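You operate a simulated robot arm through the tools that you are given. There is no shell and no other tool.

You are at the controls of a simulated robot arm. One attempt, no reset.

Task
Tighten the gland nut to its mark, then give the pump three strokes.
Fine: use the yellow key and put it back; no stroke while the gland is loose, it drips; green lever to TANK for the strokes; leave the brake on; end with the needle at 0, the pump lever up and both levers at SHUT.

The check looks at the end state, three seconds after you hand in, the way a careful person would. Anything else that was tipped, shoved, dropped, spilled or broken makes it a failure.

Robot
A 6-joint arm with a two-finger parallel gripper, fixed in place. Base frame: the origin is on the floor under the middle of its stand, x ahead of it, y to its left, z up. Lengths are in m, angles in degrees, forces in N, time in s.
It reaches about 1.313 m from its shoulder. Its first joint turns from -166.0 to 166.0 degrees. Payload 3.43 kg.
The tool frame sits at the grasp point between the pads (the TCP): z along the fingers, y along the line on which they close. The tips reach 0.034 m beyond it. Largest opening 0.128 m; finger width 0.024, thickness 0.012; the body of the gripper, 0.048 by 0.13 m, starts 0.096 m behind the TCP.
Orientation is that of the tool frame in the base frame, as a unit quaternion [w, x, y, z]. With the fingers straight down and closing along the base's y, the tool's x points along the base's -x, its y along +y and its z along -z.

Tools
- The arm moves only by the tool drive_tool. Its argument "series" is a list of rows, each a list of 3 entries, a list of its own where there are three numbers: the shift along the tool's x, y, z in m, then the turn, a rotation vector about the tool's x, y, z in degrees, then the finger opening in m, from 0 to 0.128. In form: [[[tx, ty, tz], [wx, wy, wz], gripper], ...]. A call has 1 to 20 rows; each row shifts and turns the commanded pose from where the row before left it, along the tool's axes as they then stand. Rows are played at 5 a second. More than 0.05 m and 8.6 degrees between two rows, or a gripper value outside its range, and nothing of the call is played. Where a pose cannot be reached the arm comes as near as it can. A force on the tool above 80 N (or 10 N above the force at the start of the call, whichever is more), or a blocked arm, ends the call early, and 0.2 s more pass. Each finger travels about 0.153 m/s and halts on what it meets, pressing with about 32 N; the grip force reading is that of the motor and also rises with nothing between the fingers. The clock runs only during rows and for 0.2 s after the last one: add rows that do not move to give the fingers time. The reply holds the time, the measured pose of the TCP, the force on the tool along the base axes, the opening and the grip force, in the units named above and with some noise, with the torque about the TCP (base axes, N m) and any sound that the robot's microphone picked up.
- Cameras (640 x 400 px; columns grow to the right, rows downward): "scene" is fixed at [0.0523, 0.6495, 1.5203]; the picture's right is [-0.27, -0.96, 0.00], its down [-0.62, 0.18, -0.76] and it looks along [0.74, -0.21, -0.64] (base axes); focal length 317 px, centre (320, 200). "wrist" rides on the gripper at [0.076, -0.011, -0.16] in the tool frame; the picture's right is [0.15, 0.99, 0.00], its down [-0.88, 0.13, -0.46] and it looks along [-0.45, 0.07, 0.89] (tool axes); focal length 234 px, centre (320, 200). There is no depth. A picture from a camera that has moved, and an enlarged one, comes with that camera's place and axes in the base frame and with its lens.
- capture(camera): a new picture of that camera. It takes no simulated time.
- inspect(camera, box): a new picture of the part [left, top, right, bottom] of that camera's present view, enlarged. It takes no simulated time.
- finish_job(): hands the job in; it is judged then, once.

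Places have to be worked out from the pictures, the camera data and where the tool is seen. Open the gripper and draw the arm clear of the work before you hand the job in, unless the task says otherwise.

The tools are called after "Request:" as a command line: name --argument value ..., lists and objects as JSON in quotes. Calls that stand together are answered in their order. drive_tool: Moves the arm, as the interface text tells. Its arguments: {"type":"object","properties":{"series":{"type":"array","items":{"type":"array"}}},"required":["series"]} The other tools are called the same way: capture (camera) takes a picture; inspect (camera, box) takes an enlarged picture of a part of a camera's view; finish_job () hands the job in.

At the start:

```text
time_s: 0.0
eef_pos: [0.7091, 0.1839, 1.1558]
orientation: [0.002, 0.001, 1.0, -0.001]
wrist_force: [-0.8, 0.6, 0.3]
moment: [-0.01, 0.02, 0.0]
finger_gap: 0.1281
grip_force: 0.1
```

scene: 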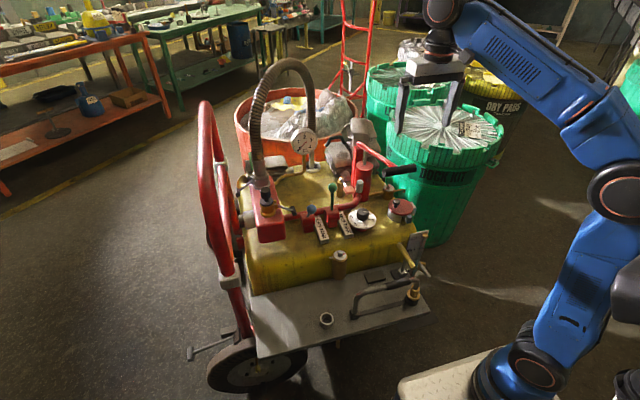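
wrist: 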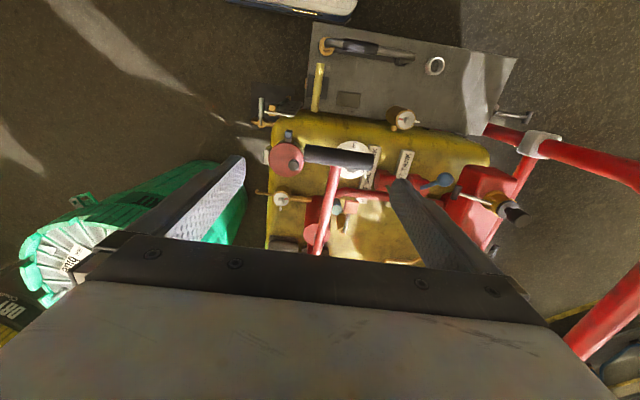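

I start by looking closer at the machine from the scene camera and wrist camera to identify the parts.

Request:
inspect --camera "scene" --box '[230, 160, 430, 285]'

Request:
inspect --camera "scene" --box '[300, 230, 440, 340]'

Request:
inspect --camera "wrist" --box '[240, 20, 540, 260]'

```text
3.20 times, centred on (330, 222) of scene
camera zoom: at [0.0523, 0.6495, 1.5203], right [-0.27, -0.96, 0.0], down [-0.62, 0.18, -0.76], along [0.74, -0.21, -0.64], focal length 1014 px, centre (288, 128)
```

zoom: 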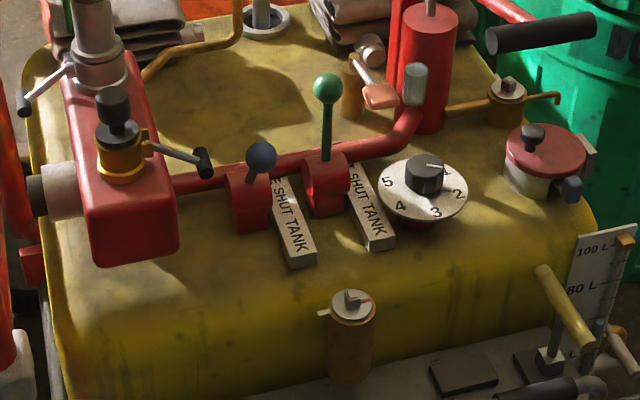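

```text
3.64 times, centred on (370, 285) of scene
camera zoom: at [0.0523, 0.6495, 1.5203], right [-0.27, -0.96, 0.0], down [-0.62, 0.18, -0.76], along [0.74, -0.21, -0.64], focal length 1153 px, centre (138, -109)
```

zoom: 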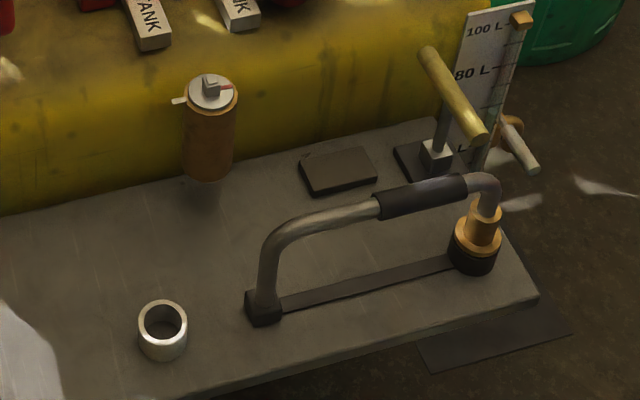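

```text
1.67 times, centred on (390, 140) of wrist
camera zoom: at [0.6335, 0.1735, 1.3144], right [-0.15, 0.99, 0.0], down [0.88, 0.13, 0.46], along [0.45, 0.07, -0.89], focal length 390 px, centre (203, 300)
```

zoom: 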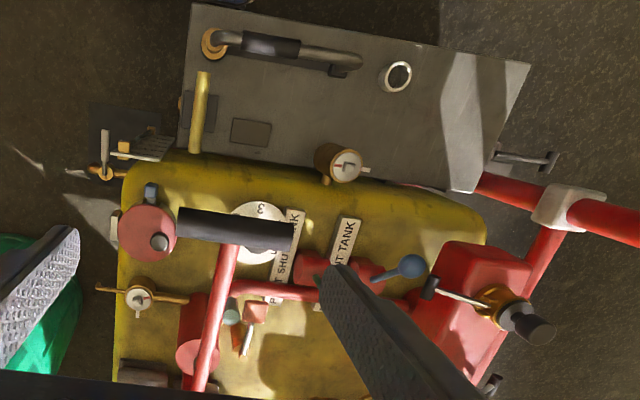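

The black-gripped pump lever is up at about (0.73, 0.22, 0.99), and the yellow T-handle is near (0.65, 0.17, 0.68). I draw the arm back and to the left at the same height to get clearer wrist views.

Request:
drive_tool --series '[[[0.04, 0.02, 0], [0, 0, 0], 0.128], [[0.04, 0.02, 0], [0, 0, 0], 0.128], [[0.04, 0.02, 0], [0, 0, 0], 0.128], [[0.04, 0.02, 0], [0, 0, 0], 0.128], [[0.04, 0.02, 0], [0, 0, 0], 0.128], [[0.04, 0.02, 0], [0, 0, 0], 0.128]]'

Request:
capture --camera "wrist"

Request:
capture --camera "scene"

```text
time_s: 1.4
eef_pos: [0.4694, 0.3039, 1.1543]
orientation: [0.001, 0.0, 1.0, 0.001]
wrist_force: [0.4, -0.7, 0.6]
moment: [0.02, -0.01, 0.0]
finger_gap: 0.128
grip_force: 0.1
```

```text
taken
camera wrist: at [0.3941, 0.2931, 1.3128], right [-0.15, 0.99, 0.0], down [0.88, 0.13, 0.46], along [0.45, 0.07, -0.89], focal length 234 px, centre (320, 200)
```

wrist: 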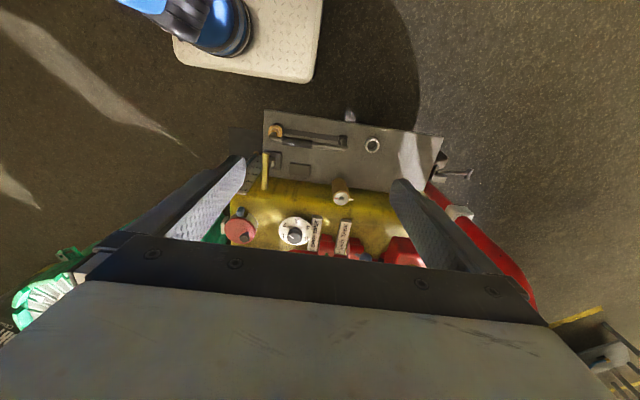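

```text
taken
```

scene: 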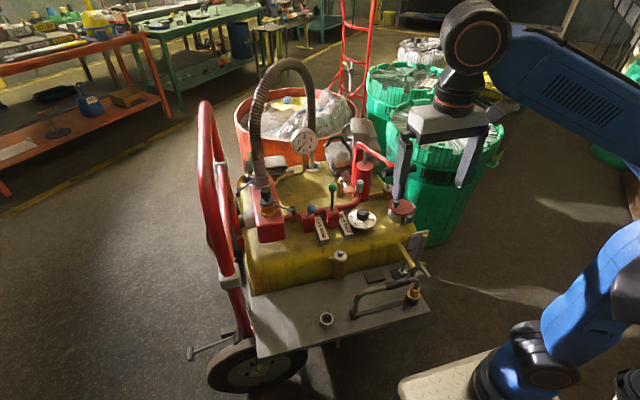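

The gripper body blocks the forward half of the wrist view, so I zoom with the scene camera on the key parts first.

Request:
inspect --camera "scene" --box '[280, 115, 330, 170]'

Request:
inspect --camera "scene" --box '[295, 175, 360, 245]'

Request:
inspect --camera "scene" --box '[335, 140, 425, 225]'

Request:
inspect --camera "scene" --box '[235, 170, 310, 245]'

Request:
inspect --camera "scene" --box '[385, 225, 440, 285]'

Request:
inspect --camera "scene" --box '[180, 320, 320, 400]'

Request:
inspect --camera "scene" --box '[315, 235, 365, 285]'

```text
7.27 times, centred on (305, 142) of scene
camera zoom: at [0.0523, 0.6495, 1.5203], right [-0.27, -0.96, 0.0], down [-0.62, 0.18, -0.76], along [0.74, -0.21, -0.64], focal length 2306 px, centre (429, 618)
```

zoom: 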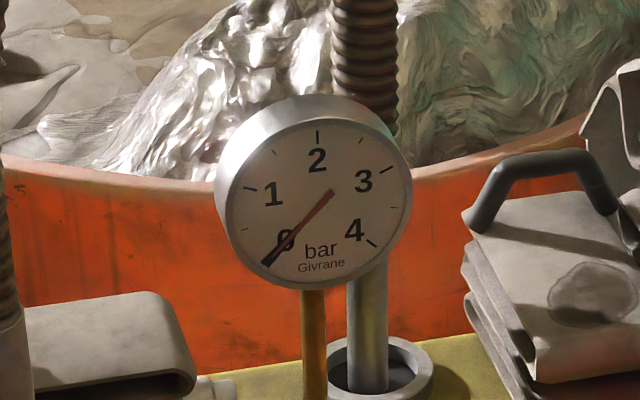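

```text
5.71 times, centred on (328, 210) of scene
camera zoom: at [0.0523, 0.6495, 1.5203], right [-0.27, -0.96, 0.0], down [-0.62, 0.18, -0.76], along [0.74, -0.21, -0.64], focal length 1812 px, centre (277, 143)
```

zoom: 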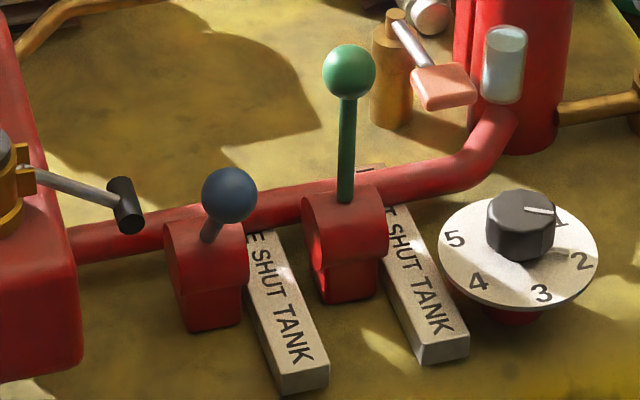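

```text
4.71 times, centred on (380, 182) of scene
camera zoom: at [0.0523, 0.6495, 1.5203], right [-0.27, -0.96, 0.0], down [-0.62, 0.18, -0.76], along [0.74, -0.21, -0.64], focal length 1492 px, centre (38, 282)
```

zoom: 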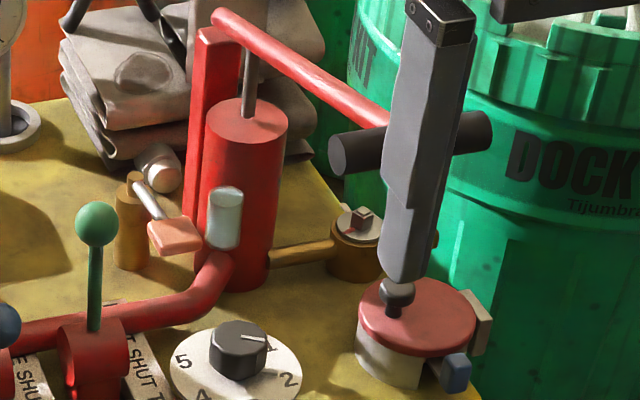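

```text
5.33 times, centred on (272, 208) of scene
camera zoom: at [0.0523, 0.6495, 1.5203], right [-0.27, -0.96, 0.0], down [-0.62, 0.18, -0.76], along [0.74, -0.21, -0.64], focal length 1691 px, centre (573, 160)
```

zoom: 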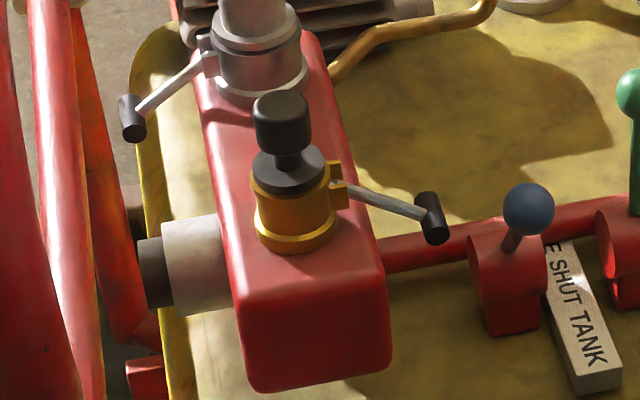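

```text
6.67 times, centred on (412, 255) of scene
camera zoom: at [0.0523, 0.6495, 1.5203], right [-0.27, -0.96, 0.0], down [-0.62, 0.18, -0.76], along [0.74, -0.21, -0.64], focal length 2113 px, centre (-297, -167)
```

zoom: 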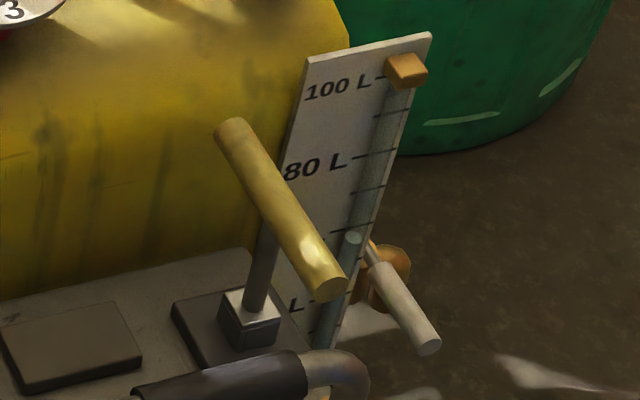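

```text
4.57 times, centred on (250, 360) of scene
camera zoom: at [0.0523, 0.6495, 1.5203], right [-0.27, -0.96, 0.0], down [-0.62, 0.18, -0.76], along [0.74, -0.21, -0.64], focal length 1449 px, centre (640, -531)
```

zoom: 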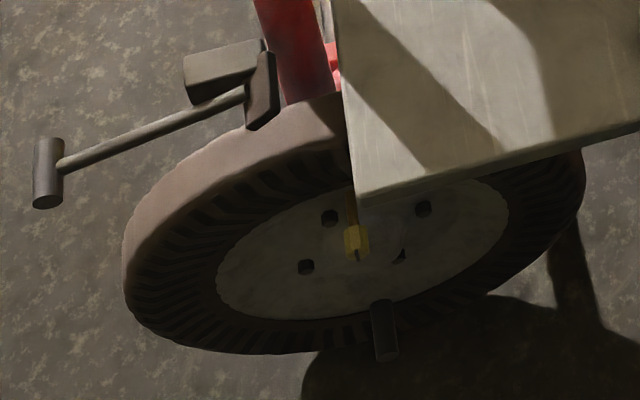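

```text
8.00 times, centred on (340, 260) of scene
camera zoom: at [0.0523, 0.6495, 1.5203], right [-0.27, -0.96, 0.0], down [-0.62, 0.18, -0.76], along [0.74, -0.21, -0.64], focal length 2536 px, centre (160, -280)
```

zoom: 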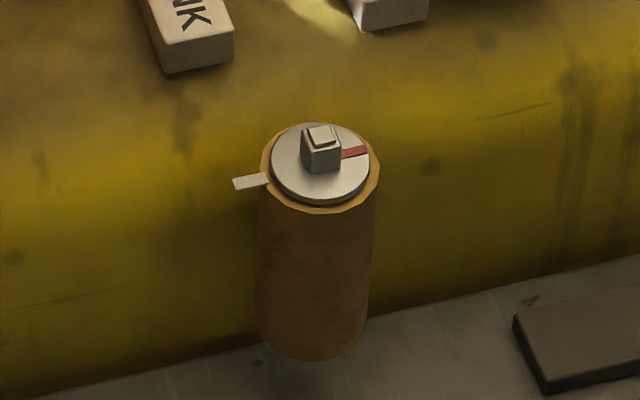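

The gauge reads 0 and there are two brass fittings with square-headed discs: one on the tank front, one by the pump cylinder. I move the arm up and further ahead, to the right of the hose, to look back and down on both.

Request:
drive_tool --series '[[[0, -0.02, -0.045], [0, 0, 0], 0.128], [[0, -0.02, -0.045], [0, 0, 0], 0.128], [[-0.04, -0.02, -0.015], [0, 0, 0], 0.128], [[-0.045, -0.02, 0], [0, 0, 0], 0.128], [[-0.045, -0.02, 0], [0, 0, 0], 0.128], [[-0.045, -0.02, 0], [0, 0, 0], 0.128], [[-0.045, -0.02, 0], [0, 0, 0], 0.128], [[-0.045, -0.02, 0], [0, 0, 0], 0.128], [[-0.045, -0.02, 0], [0, 0, 0], 0.128], [[-0.045, 0, 0], [0, 0, 0], 0.128], [[-0.045, 0, 0], [0, 0, 0], 0.128]]'

Request:
capture --camera "wrist"

Request:
capture --camera "scene"

```text
time_s: 3.8
eef_pos: [0.857, 0.1242, 1.1387]
orientation: [0.005, 0.0, 1.0, 0.001]
wrist_force: [-1.4, 0.3, 1.0]
moment: [0.03, -0.11, 0.0]
finger_gap: 0.1279
grip_force: 0.1
out of reach, approached as far as the arm can: row 1, 2, 3, 7, 8, 9, 10, 11
```

```text
taken
camera wrist: at [0.7809, 0.1136, 1.2976], right [-0.15, 0.99, 0.0], down [0.88, 0.13, 0.46], along [0.46, 0.07, -0.89], focal length 234 px, centre (320, 200)
```

wrist: 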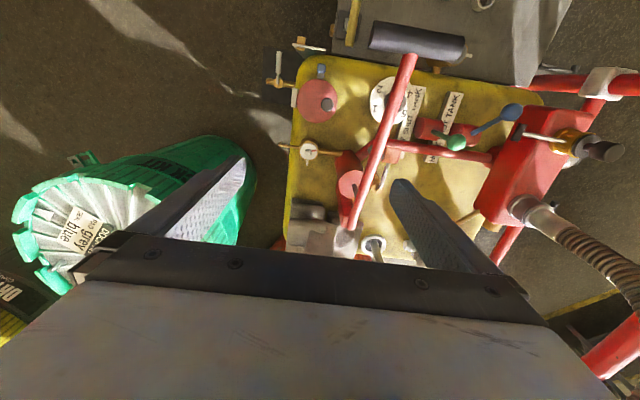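

```text
taken
```

scene: 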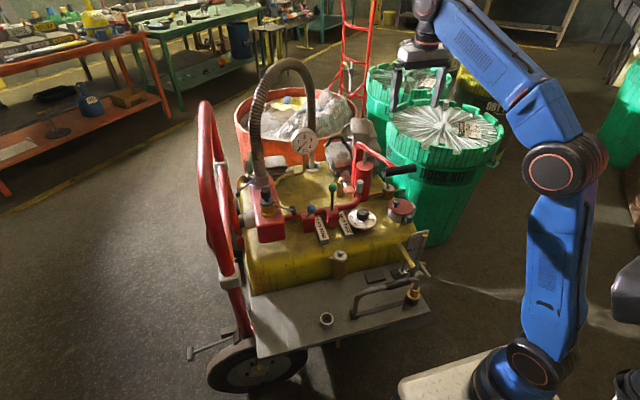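

The reach limits height to about 1.15 m here, but both fittings are in view. I zoom in on each of them and on the levers.

Request:
inspect --camera "wrist" --box '[270, 50, 390, 180]'

Request:
inspect --camera "wrist" --box '[380, 70, 540, 170]'

Request:
inspect --camera "scene" --box '[385, 185, 420, 225]'

Request:
inspect --camera "scene" --box '[330, 135, 425, 225]'

Request:
inspect --camera "wrist" --box '[300, 0, 480, 60]'

```text
3.08 times, centred on (330, 115) of wrist
camera zoom: at [0.7809, 0.1136, 1.2976], right [-0.15, 0.99, 0.0], down [0.88, 0.13, 0.46], along [0.46, 0.07, -0.89], focal length 720 px, centre (289, 462)
```

zoom: 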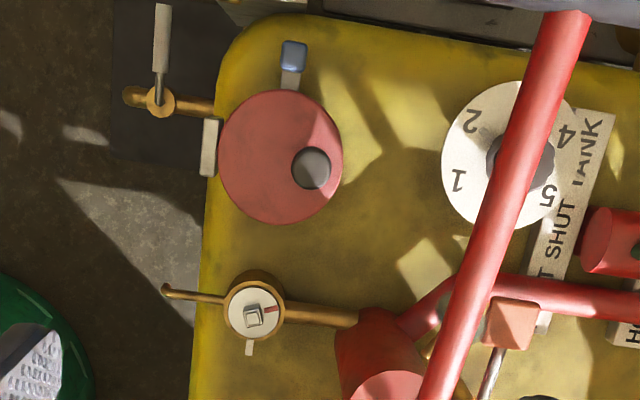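

```text
4.00 times, centred on (460, 120) of wrist
camera zoom: at [0.7809, 0.1136, 1.2976], right [-0.15, 0.99, 0.0], down [0.88, 0.13, 0.46], along [0.46, 0.07, -0.89], focal length 937 px, centre (-240, 520)
```

zoom: 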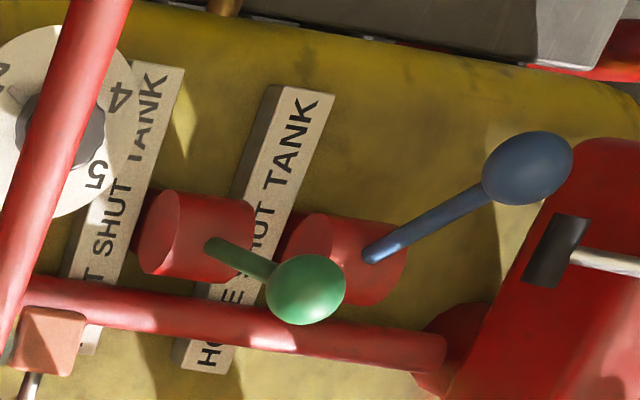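

```text
10.00 times, centred on (402, 205) of scene
camera zoom: at [0.0523, 0.6495, 1.5203], right [-0.27, -0.96, 0.0], down [-0.62, 0.18, -0.76], along [0.74, -0.21, -0.64], focal length 3170 px, centre (-505, 150)
```

zoom: 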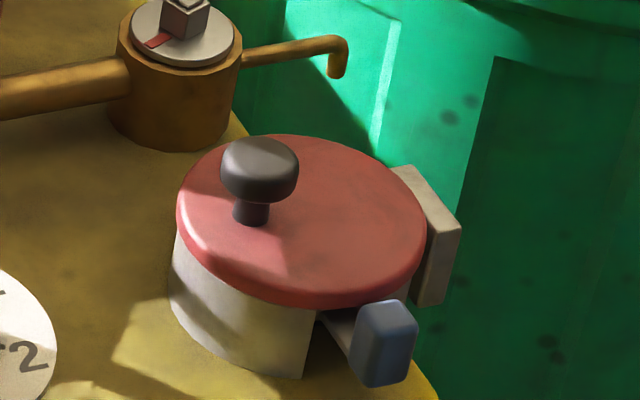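

```text
4.44 times, centred on (378, 180) of scene
camera zoom: at [0.0523, 0.6495, 1.5203], right [-0.27, -0.96, 0.0], down [-0.62, 0.18, -0.76], along [0.74, -0.21, -0.64], focal length 1409 px, centre (64, 289)
```

zoom: 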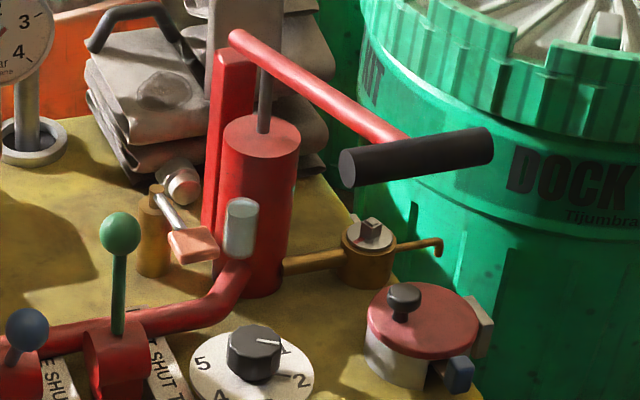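

```text
3.56 times, centred on (390, 30) of wrist
camera zoom: at [0.7809, 0.1136, 1.2976], right [-0.15, 0.99, 0.0], down [0.88, 0.13, 0.46], along [0.46, 0.07, -0.89], focal length 833 px, centre (71, 804)
```

zoom: 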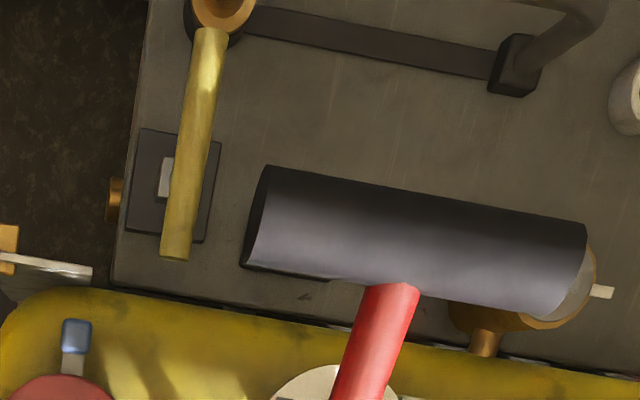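

Blue lever points to TANK, green stands upright (SHUT), labels read HOSE/SHUT/TANK. I need to tell which square-headed fitting is the gland, so I look for labels and details around each.

Request:
inspect --camera "wrist" --box '[290, 130, 350, 170]'

Request:
inspect --camera "scene" --box '[325, 240, 395, 285]'

Request:
inspect --camera "scene" --box '[380, 195, 420, 220]'

Request:
inspect --camera "scene" --box '[320, 165, 370, 205]'

Request:
inspect --camera "wrist" --box '[330, 140, 400, 260]'

```text
10.00 times, centred on (320, 150) of wrist
camera zoom: at [0.7809, 0.1136, 1.2976], right [-0.15, 0.99, 0.0], down [0.88, 0.13, 0.46], along [0.46, 0.07, -0.89], focal length 2342 px, centre (320, 700)
```

zoom: 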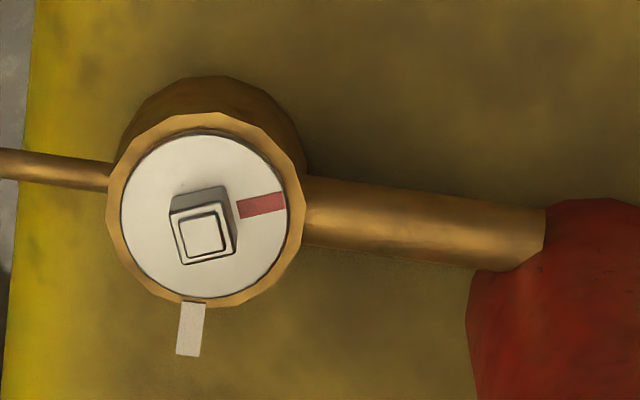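

```text
8.89 times, centred on (360, 262) of scene
camera zoom: at [0.0523, 0.6495, 1.5203], right [-0.27, -0.96, 0.0], down [-0.62, 0.18, -0.76], along [0.74, -0.21, -0.64], focal length 2818 px, centre (-36, -356)
```

zoom: 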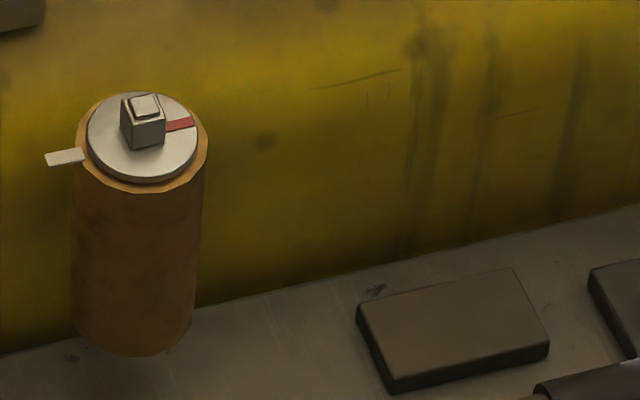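

```text
16.00 times, centred on (400, 208) of scene
camera zoom: at [0.0523, 0.6495, 1.5203], right [-0.27, -0.96, 0.0], down [-0.62, 0.18, -0.76], along [0.74, -0.21, -0.64], focal length 5072 px, centre (-960, 80)
```

zoom: 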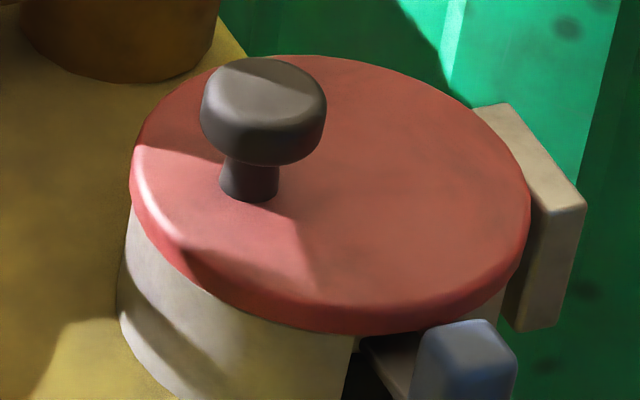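

```text
10.00 times, centred on (345, 185) of scene
camera zoom: at [0.0523, 0.6495, 1.5203], right [-0.27, -0.96, 0.0], down [-0.62, 0.18, -0.76], along [0.74, -0.21, -0.64], focal length 3170 px, centre (70, 350)
```

zoom: 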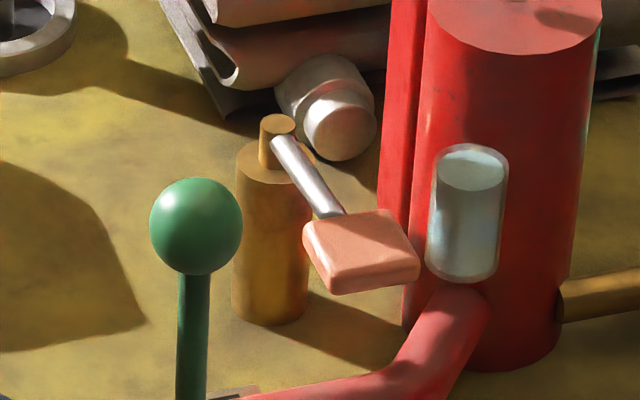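

```text
3.33 times, centred on (365, 200) of wrist
camera zoom: at [0.7809, 0.1136, 1.2976], right [-0.15, 0.99, 0.0], down [0.88, 0.13, 0.46], along [0.46, 0.07, -0.89], focal length 781 px, centre (170, 200)
```

zoom: 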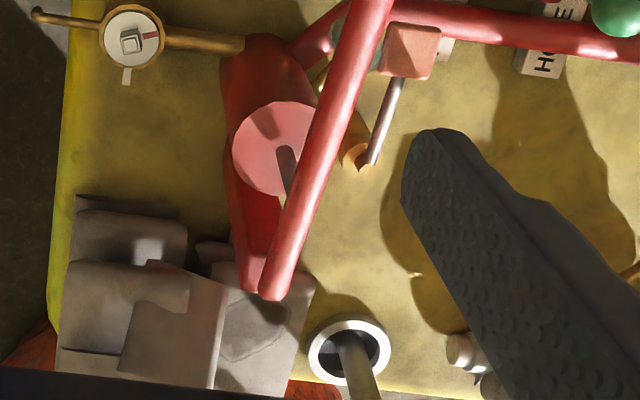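

Both fittings look alike (red mark on disc, white fixed tab); B is piped to the pump cylinder and has a spout, A is on the tank front. I retreat to the near side and tilt the camera forward to view A and the machine from the front.

Request:
drive_tool --series '[[[0.045, 0.0, 0], [0, 0, 0], 0.128], [[0.045, 0.02, 0], [0, 0, 0], 0.128], [[0.045, 0.02, 0], [0, 0, 0], 0.128], [[0.045, 0.02, 0], [0, 0, 0], 0.128], [[0.045, 0.02, 0], [0, 0, 0], 0.128], [[0.045, 0.02, 0], [0, 0, 0], 0.128], [[0.045, 0.02, 0], [0, 0, 0], 0.128], [[0.045, 0.02, 0], [0, 0, 0], 0.128]]'

```text
time_s: 5.6
eef_pos: [0.4981, 0.2706, 1.1357]
orientation: [0.001, 0.001, 1.0, 0.0]
wrist_force: [0.3, 0.8, -0.8]
moment: [0.03, 0.01, 0.0]
finger_gap: 0.128
grip_force: 0.1
```

The commanded pose follows the reached one. I lower in front of the machine and tilt the fingers forward 32° for a front view.

Request:
drive_tool --series '[[[0, 0.03, 0.04], [0, 0, 0], 0.128], [[0, 0.03, 0.04], [0, 0, 0], 0.128], [[0, 0.03, 0.04], [0, 0, 0], 0.128], [[0, 0.03, 0.04], [0, 0, 0], 0.128], [[0, 0.03, 0.04], [0, 0, 0], 0.128], [[0, 0.01, 0.04], [0, 0, 0], 0.128], [[0, 0, 0], [0, -8, 0], 0.128], [[0, 0, 0], [0, -8, 0], 0.128], [[0, 0, 0], [0, -8, 0], 0.128], [[0, 0, 0], [0, -8, 0], 0.128]]'

Request:
capture --camera "wrist"

```text
time_s: 7.8
eef_pos: [0.4989, 0.4292, 0.8949]
orientation: [0.277, -0.001, 0.961, 0.0]
wrist_force: [-1.2, 0.7, -0.3]
moment: [-0.03, 0.0, -0.01]
finger_gap: 0.1279
grip_force: 0.0
```

```text
taken
camera wrist: at [0.3515, 0.4166, 0.989], right [-0.12, 0.99, -0.08], down [0.5, 0.13, 0.85], along [0.86, 0.07, -0.51], focal length 234 px, centre (320, 200)
```

wrist: 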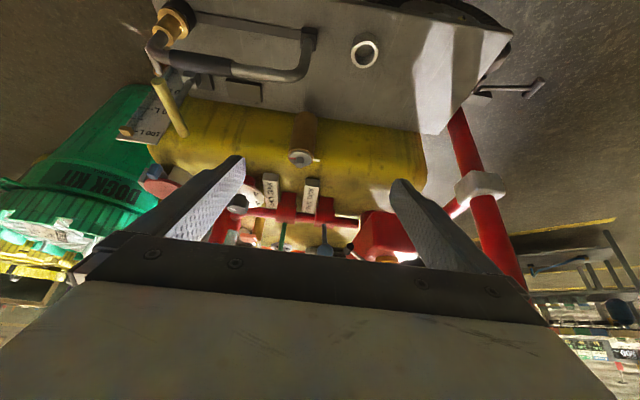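

This front view (upside down) shows the deck, key and fitting A clearly. I zoom in on them.

Request:
inspect --camera "wrist" --box '[260, 100, 350, 180]'

Request:
inspect --camera "wrist" --box '[110, 50, 270, 150]'

Request:
inspect --camera "wrist" --box '[230, 160, 390, 260]'

Request:
inspect --camera "wrist" --box '[330, 20, 400, 80]'

```text
5.00 times, centred on (305, 140) of wrist
camera zoom: at [0.3515, 0.4166, 0.989], right [-0.12, 0.99, -0.08], down [0.5, 0.13, 0.85], along [0.86, 0.07, -0.51], focal length 1171 px, centre (395, 500)
```

zoom: 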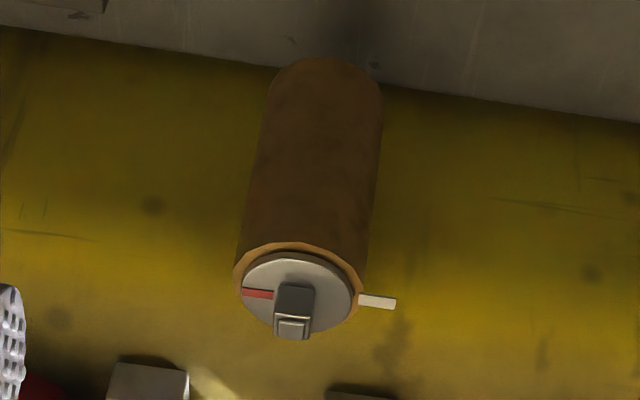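

```text
4.00 times, centred on (190, 100) of wrist
camera zoom: at [0.3515, 0.4166, 0.989], right [-0.12, 0.99, -0.08], down [0.5, 0.13, 0.85], along [0.86, 0.07, -0.51], focal length 937 px, centre (840, 600)
```

zoom: 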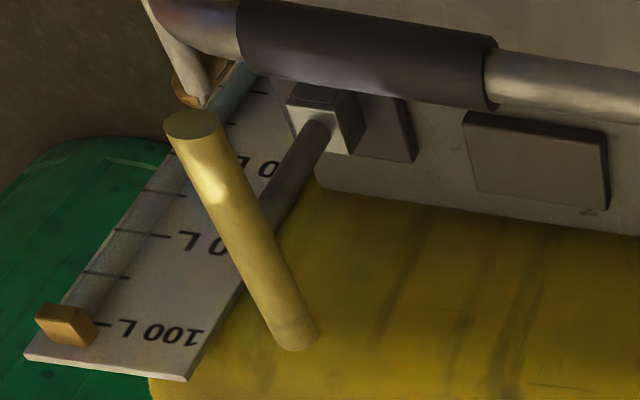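

```text
4.00 times, centred on (310, 210) of wrist
camera zoom: at [0.3515, 0.4166, 0.989], right [-0.12, 0.99, -0.08], down [0.5, 0.13, 0.85], along [0.86, 0.07, -0.51], focal length 937 px, centre (360, 160)
```

zoom: 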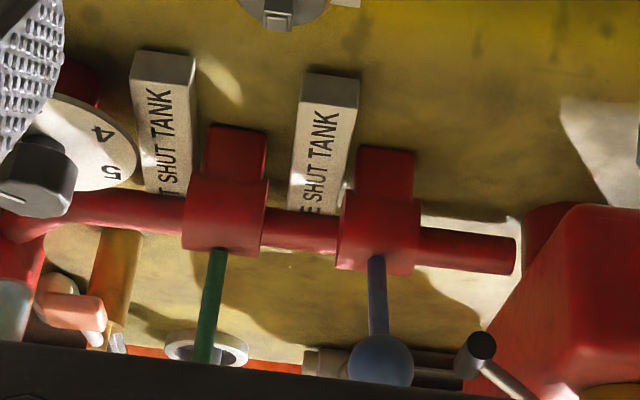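

```text
6.67 times, centred on (365, 50) of wrist
camera zoom: at [0.3515, 0.4166, 0.989], right [-0.12, 0.99, -0.08], down [0.5, 0.13, 0.85], along [0.86, 0.07, -0.51], focal length 1561 px, centre (20, 1200)
```

zoom: 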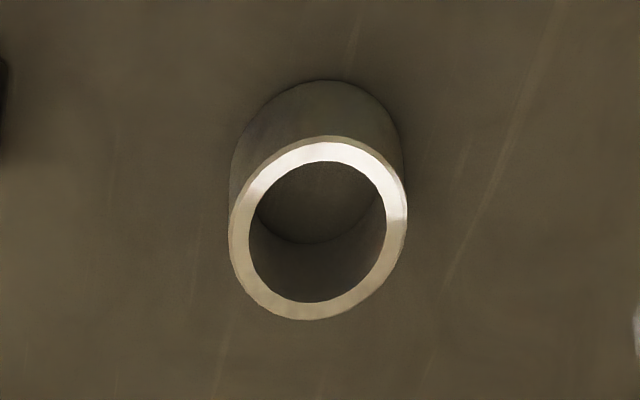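

B's red mark is about 109° anticlockwise of its white tab, and A sits on the tank (a drain), so B—piped to the pump—is the gland. The T-bar of the yellow key lies along x at about (0.652, 0.170, 0.68); I move in front of and above it with a slight tilt to keep the wrist away from the pump handle.

Request:
drive_tool --series '[[[0, 0, 0], [0, 8, 0], 0.128], [[0, 0, 0], [0, 8, 0], 0.128], [[0, 0, 0], [0, 4, 0], 0.128], [[0, -0.045, 0], [0, 0, 0], 0.1], [[0, -0.045, 0], [0, 0, 0], 0.08], [[0, -0.045, 0], [0, 0, 0], 0.08], [[0, -0.045, 0], [0, 0, 0], 0.08], [[0, -0.045, 0], [0, 0, 0], 0.08], [[0, -0.034, 0], [0, 0, 0], 0.08], [[-0.0425, 0, 0.04], [0, 0, 0], 0.08], [[-0.0425, 0, 0.04], [0, 0, 0], 0.08]]'

Request:
capture --camera "wrist"

Request:
capture --camera "scene"

```text
refused: row 10 steps farther than a row can; nothing moved
```

```text
taken
camera wrist: at [0.3515, 0.4166, 0.989], right [-0.12, 0.99, -0.08], down [0.5, 0.13, 0.85], along [0.86, 0.07, -0.51], focal length 234 px, centre (320, 200)
```

wrist: 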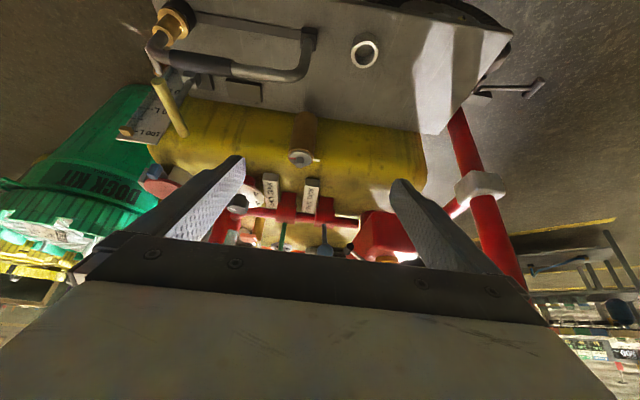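

```text
taken
```

scene: 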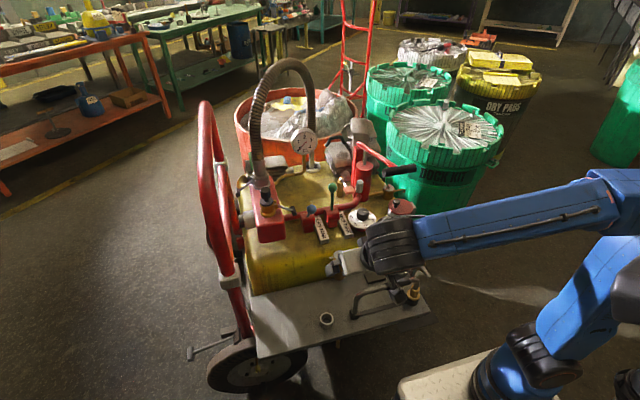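

The last two rows were too long, so nothing moved. I split them into smaller steps.

Request:
drive_tool --series '[[[0, 0, 0], [0, 8, 0], 0.128], [[0, 0, 0], [0, 8, 0], 0.128], [[0, 0, 0], [0, 4, 0], 0.128], [[0, -0.045, 0], [0, 0, 0], 0.1], [[0, -0.045, 0], [0, 0, 0], 0.08], [[0, -0.045, 0], [0, 0, 0], 0.08], [[0, -0.045, 0], [0, 0, 0], 0.08], [[0, -0.045, 0], [0, 0, 0], 0.08], [[0, -0.034, 0], [0, 0, 0], 0.08], [[-0.0285, 0, 0.0266], [0, 0, 0], 0.08], [[-0.0285, 0, 0.0266], [0, 0, 0], 0.08], [[-0.0285, 0, 0.0266], [0, 0, 0], 0.08]]'

Request:
capture --camera "wrist"

Request:
capture --camera "scene"

```text
time_s: 10.4
eef_pos: [0.6012, 0.1699, 0.834]
orientation: [0.106, 0.0, 0.994, 0.0]
wrist_force: [-0.4, -0.3, 0.3]
moment: [0.04, 0.01, 0.0]
finger_gap: 0.0801
grip_force: 0.0
```

```text
taken
camera wrist: at [0.4944, 0.1582, 0.9733], right [-0.14, 0.99, -0.03], down [0.77, 0.13, 0.63], along [0.63, 0.07, -0.78], focal length 234 px, centre (320, 200)
```

wrist: 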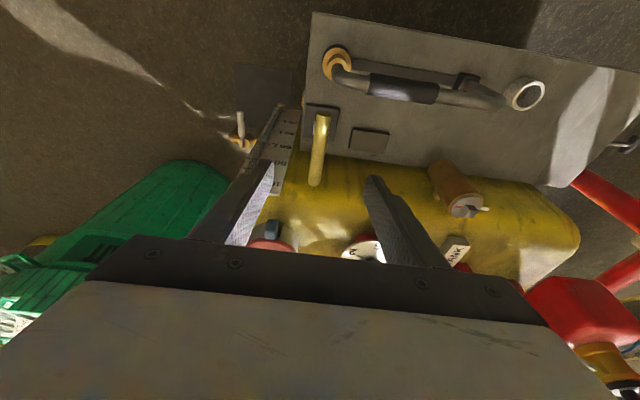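

```text
taken
```

scene: 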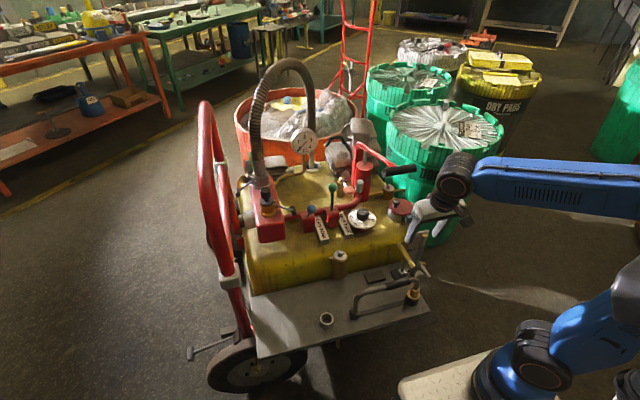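

The key is in view under the gripper. I zoom in for a precise position and to see how it stands on its base.

Request:
inspect --camera "wrist" --box '[260, 90, 400, 200]'

Request:
inspect --camera "scene" --box '[360, 150, 480, 290]'

```text
3.64 times, centred on (330, 145) of wrist
camera zoom: at [0.4944, 0.1582, 0.9733], right [-0.14, 0.99, -0.03], down [0.77, 0.13, 0.63], along [0.63, 0.07, -0.78], focal length 852 px, centre (284, 400)
```

zoom: 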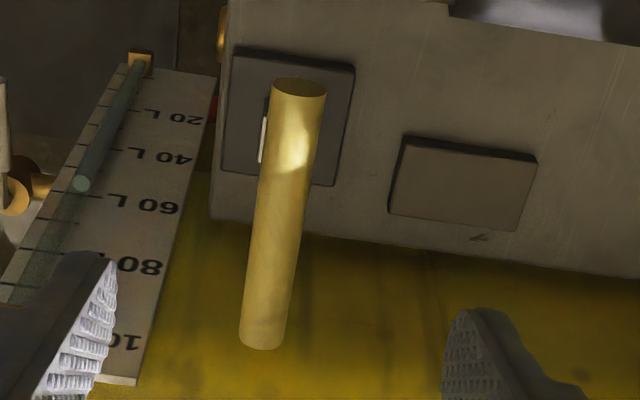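

```text
2.86 times, centred on (420, 220) of scene
camera zoom: at [0.0523, 0.6495, 1.5203], right [-0.27, -0.96, 0.0], down [-0.62, 0.18, -0.76], along [0.74, -0.21, -0.64], focal length 906 px, centre (34, 143)
```

zoom: 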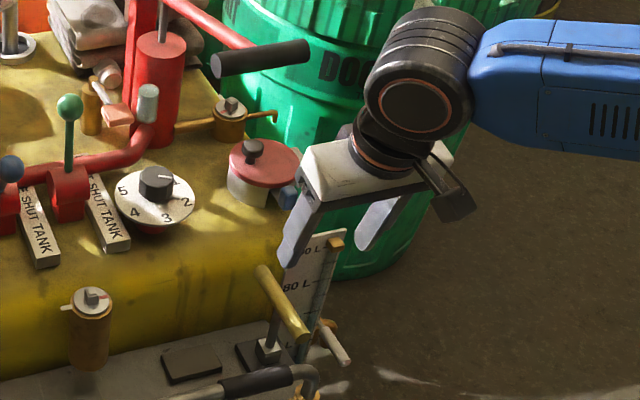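

The T-bar centre comes out at (0.6515, 0.170, 0.671), lying along x. I move down along the tool axis so that the bar sits between the pads, still open, and check.

Request:
drive_tool --series '[[[-0.005, 0, 0.0366], [0, 0, 0], 0.07], [[-0.005, 0, 0.0366], [0, 0, 0], 0.07], [[-0.0048, 0, 0.0366], [0, 0, 0], 0.07], [[0, 0, 0.03], [0, 0, 0], 0.07], [[0, 0, 0.015], [0, 0, 0], 0.07], [[0, 0, 0.013], [0, 0, 0], 0.07]]'

Request:
inspect --camera "wrist" --box '[240, 110, 400, 240]'

Request:
inspect --camera "scene" --box '[350, 150, 490, 290]'

```text
time_s: 11.8
eef_pos: [0.6507, 0.1672, 0.6745]
orientation: [0.105, 0.001, 0.994, 0.001]
wrist_force: [0.6, -0.2, 0.7]
moment: [0.01, -0.03, 0.0]
finger_gap: 0.0702
grip_force: 0.0
```

```text
3.08 times, centred on (320, 175) of wrist
camera zoom: at [0.5441, 0.1563, 0.8126], right [-0.14, 0.99, -0.03], down [0.77, 0.13, 0.63], along [0.63, 0.07, -0.78], focal length 720 px, centre (320, 277)
```

zoom: 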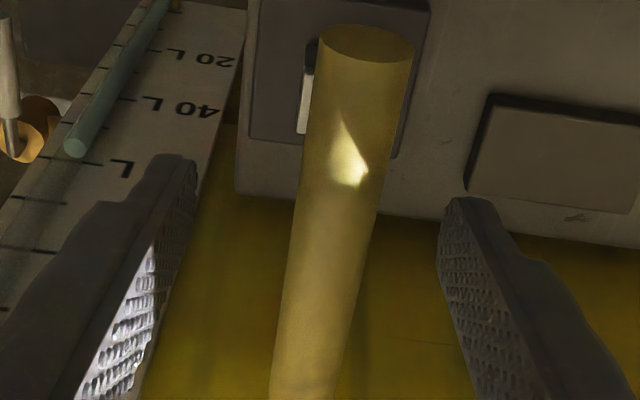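

```text
2.86 times, centred on (420, 220) of scene
camera zoom: at [0.0523, 0.6495, 1.5203], right [-0.27, -0.96, 0.0], down [-0.62, 0.18, -0.76], along [0.74, -0.21, -0.64], focal length 906 px, centre (34, 143)
```

zoom: 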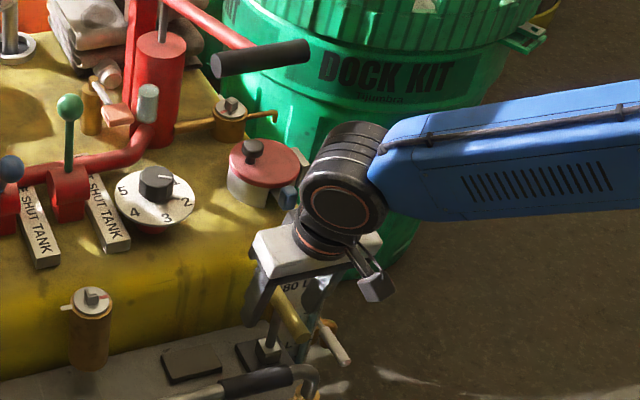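

The bar is between the pads, about 2 mm to the +y side of centre. I shift by that and close the gripper on it.

Request:
drive_tool --series '[[[0, 0.0022, 0], [0, 0, 0], 0.06], [[0, 0, 0], [0, 0, 0], 0.04], [[0, 0, 0], [0, 0, 0], 0.02], [[0, 0, 0], [0, 0, 0], 0.0], [[0, 0, 0], [0, 0, 0], 0.0], [[0, 0, 0], [0, 0, 0], 0.0]]'

Request:
inspect --camera "wrist" --box '[240, 110, 400, 240]'

```text
time_s: 13.2
eef_pos: [0.6493, 0.1699, 0.6734]
orientation: [0.105, 0.0, 0.994, 0.0]
wrist_force: [0.1, -0.3, 0.1]
moment: [0.0, -0.01, 0.02]
finger_gap: 0.0189
grip_force: 32.0
```

```text
3.08 times, centred on (320, 175) of wrist
camera zoom: at [0.5436, 0.159, 0.8126], right [-0.14, 0.99, -0.03], down [0.77, 0.13, 0.63], along [0.63, 0.07, -0.78], focal length 720 px, centre (320, 277)
```

zoom: 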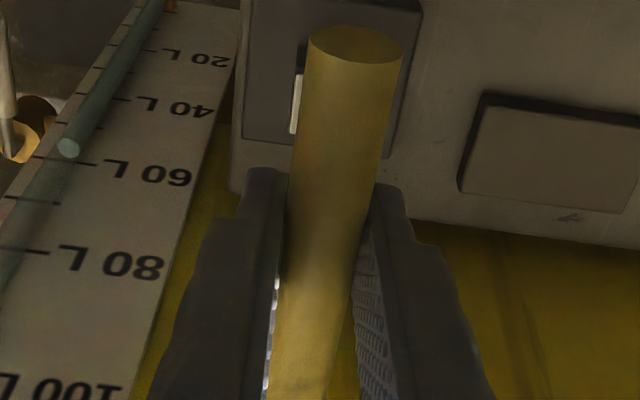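

Gripped with an 18.9 mm gap. I lift straight up (base z) in small steps and check the load and picture.

Request:
drive_tool --series '[[[-0.0021, 0, -0.0098], [0, 0, 0], 0.0], [[-0.0021, 0, -0.0098], [0, 0, 0], 0.0], [[-0.0032, 0, -0.0147], [0, 0, 0], 0.0], [[-0.0032, 0, -0.0147], [0, 0, 0], 0.0]]'

Request:
inspect --camera "scene" --box '[360, 190, 460, 290]'

Request:
inspect --camera "wrist" --box '[240, 60, 400, 200]'

```text
time_s: 14.2
eef_pos: [0.6516, 0.1716, 0.7238]
orientation: [0.106, 0.0, 0.994, 0.0]
wrist_force: [-0.7, -0.1, -1.5]
moment: [-0.01, -0.01, 0.0]
finger_gap: 0.0192
grip_force: 31.9
```

```text
4.00 times, centred on (410, 240) of scene
camera zoom: at [0.0523, 0.6495, 1.5203], right [-0.27, -0.96, 0.0], down [-0.62, 0.18, -0.76], along [0.74, -0.21, -0.64], focal length 1268 px, centre (-40, 40)
```

zoom: 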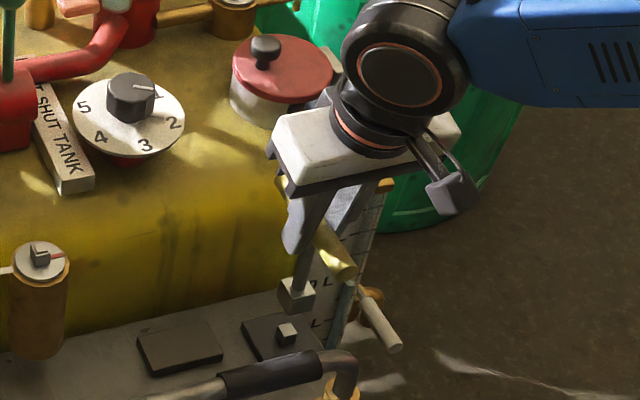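

```text
2.86 times, centred on (320, 130) of wrist
camera zoom: at [0.5438, 0.1598, 0.8637], right [-0.14, 0.99, -0.03], down [0.77, 0.13, 0.63], along [0.63, 0.07, -0.78], focal length 669 px, centre (320, 400)
```

zoom: 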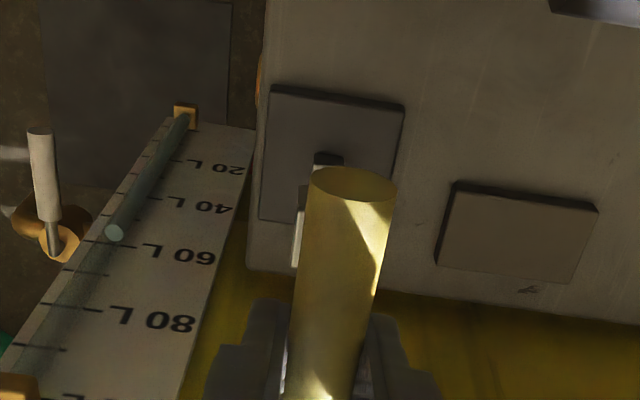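

The key came off its square peg cleanly and hangs vertical (key bottom about 0.10 below the bar). I raise it and draw it back to a free spot, keeping the tilt so the key stays vertical.

Request:
drive_tool --series '[[[-0.0085, 0, -0.0391], [0, 0, 0], 0.0], [[-0.0085, 0, -0.0391], [0, 0, 0], 0.0], [[0.0075, -0.022, -0.0315], [0, 0, 0], 0.0], [[0.0075, -0.022, -0.0315], [0, 0, 0], 0.0], [[0.0075, -0.022, -0.0315], [0, 0, 0], 0.0], [[0.0075, -0.022, -0.0315], [0, 0, 0], 0.0], [[0.0075, -0.022, -0.0315], [0, 0, 0], 0.0], [[0, 0, 0], [0, 0, 0], 0.0]]'

Request:
inspect --camera "scene" --box '[360, 100, 520, 260]'

Request:
capture --camera "wrist"

```text
time_s: 16.0
eef_pos: [0.5806, 0.0611, 0.9506]
orientation: [0.105, 0.001, 0.994, 0.0]
wrist_force: [-0.5, 0.9, -2.1]
moment: [0.01, 0.0, 0.02]
finger_gap: 0.0193
grip_force: 32.4
```

```text
2.50 times, centred on (440, 180) of scene
camera zoom: at [0.0523, 0.6495, 1.5203], right [-0.27, -0.96, 0.0], down [-0.62, 0.18, -0.76], along [0.74, -0.21, -0.64], focal length 792 px, centre (20, 250)
```

zoom: 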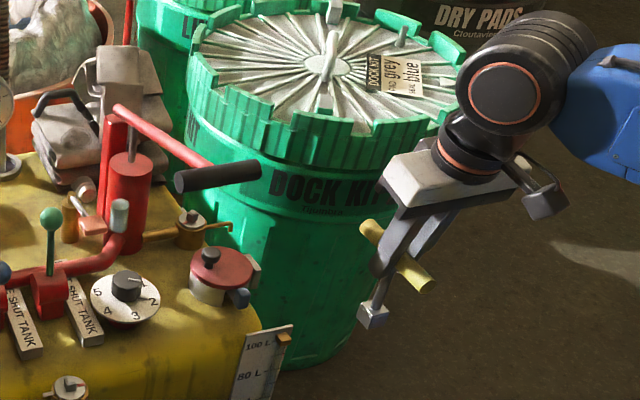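

```text
taken
camera wrist: at [0.4743, 0.0502, 1.089], right [-0.14, 0.99, -0.03], down [0.77, 0.13, 0.63], along [0.63, 0.07, -0.78], focal length 234 px, centre (320, 200)
```

wrist: 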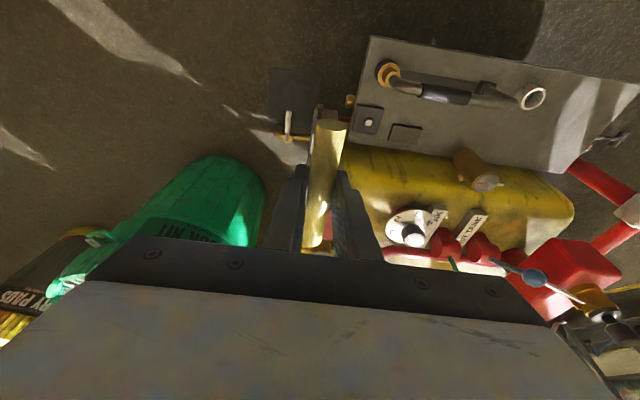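

The key hangs vertical. Now I turn the tool 109° anticlockwise about the vertical here in free space, so that tightening will end in the neutral wrist orientation.

Request:
drive_tool --series '[[[0, 0, 0], [-1.767, 0, -8.196], 0.0], [[0, 0, 0], [-1.767, 0, -8.196], 0.0], [[0, 0, 0], [-1.767, 0, -8.196], 0.0], [[0, 0, 0], [-1.767, 0, -8.196], 0.0], [[0, 0, 0], [-1.767, 0, -8.196], 0.0], [[0, 0, 0], [-1.767, 0, -8.196], 0.0], [[0, 0, 0], [-1.767, 0, -8.196], 0.0], [[0, 0, 0], [-1.767, 0, -8.196], 0.0], [[0, 0, 0], [-1.767, 0, -8.196], 0.0], [[0, 0, 0], [-1.767, 0, -8.196], 0.0], [[0, 0, 0], [-1.767, 0, -8.196], 0.0], [[0, 0, 0], [-1.767, 0, -8.196], 0.0], [[0, 0, 0], [-1.767, 0, -8.196], 0.0], [[0, 0, 0], [0, 0, 0], 0.0]]'

Request:
capture --camera "wrist"

Request:
capture --camera "scene"

```text
time_s: 19.0
eef_pos: [0.5813, 0.0618, 0.9505]
orientation: [-0.061, 0.81, -0.577, -0.086]
wrist_force: [0.0, 1.1, -2.2]
moment: [-0.05, 0.0, 0.01]
finger_gap: 0.0191
grip_force: 32.7
```

```text
taken
camera wrist: at [0.6276, -0.0371, 1.089], right [-0.89, -0.46, -0.03], down [-0.37, 0.68, 0.63], along [-0.27, 0.57, -0.77], focal length 234 px, centre (320, 200)
```

wrist: 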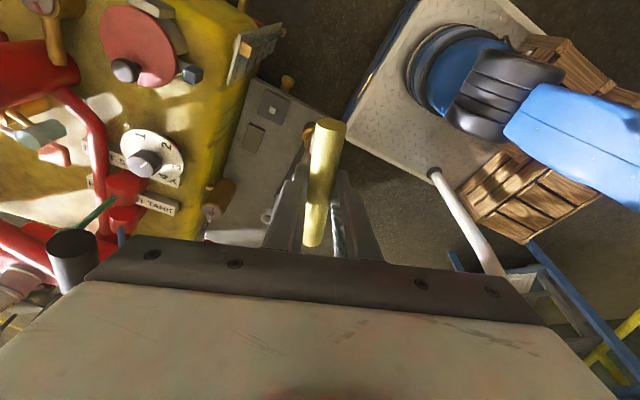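

```text
taken
```

scene: 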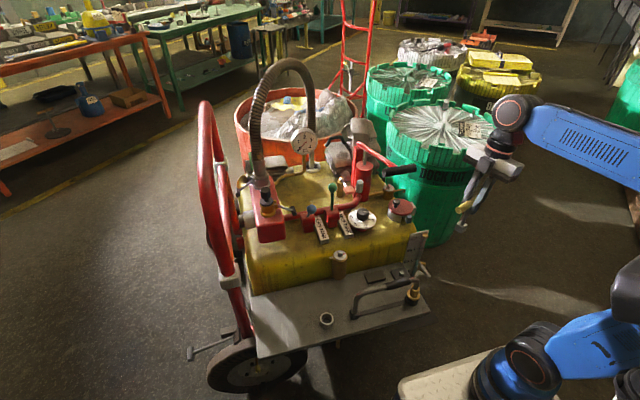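

The turn worked and the wrist reaches this orientation. I carry the key at this height along y≈0.06–0.10 toward B, staying to the right of the pump handle.

Request:
drive_tool --series '[[[0.0097, -0.0443, -0.0021], [0, 0, 0], 0.0], [[0.0097, -0.0443, -0.0021], [0, 0, 0], 0.0], [[0.0097, -0.0443, -0.0021], [0, 0, 0], 0.0], [[0.0097, -0.0443, -0.0021], [0, 0, 0], 0.0], [[0.0097, -0.0443, -0.0021], [0, 0, 0], 0.0], [[0.0097, -0.0443, -0.0021], [0, 0, 0], 0.0], [[0.0097, -0.0443, -0.0021], [0, 0, 0], 0.0], [[0.0097, -0.0443, -0.0021], [0, 0, 0], 0.0], [[0, 0, 0], [0, 0, 0], 0.0]]'

Request:
capture --camera "wrist"

Request:
inspect --camera "scene" --box '[330, 80, 490, 240]'

```text
time_s: 21.0
eef_pos: [0.9399, 0.1005, 0.9479]
orientation: [-0.061, 0.81, -0.577, -0.087]
wrist_force: [-1.1, 0.1, -0.5]
moment: [-0.01, -0.01, -0.02]
finger_gap: 0.0189
grip_force: 32.2
```

```text
taken
camera wrist: at [0.9869, 0.0016, 1.0873], right [-0.89, -0.46, -0.03], down [-0.37, 0.68, 0.63], along [-0.27, 0.57, -0.77], focal length 234 px, centre (320, 200)
```

wrist: 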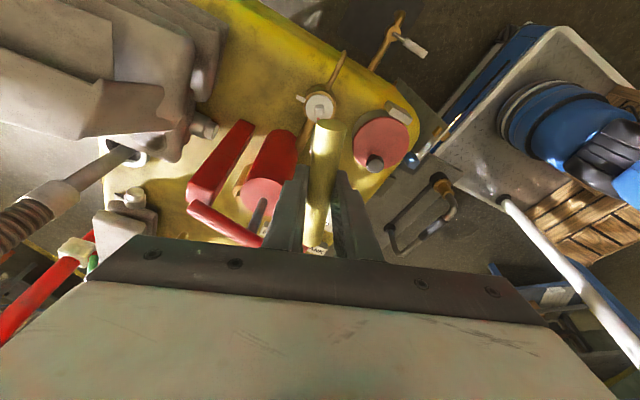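

```text
2.50 times, centred on (410, 160) of scene
camera zoom: at [0.0523, 0.6495, 1.5203], right [-0.27, -0.96, 0.0], down [-0.62, 0.18, -0.76], along [0.74, -0.21, -0.64], focal length 792 px, centre (95, 300)
```

zoom: 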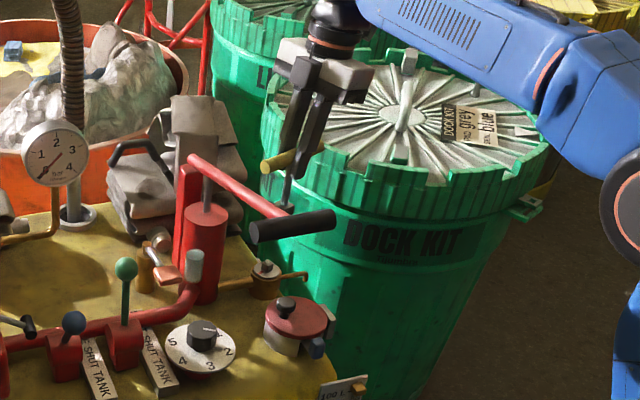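

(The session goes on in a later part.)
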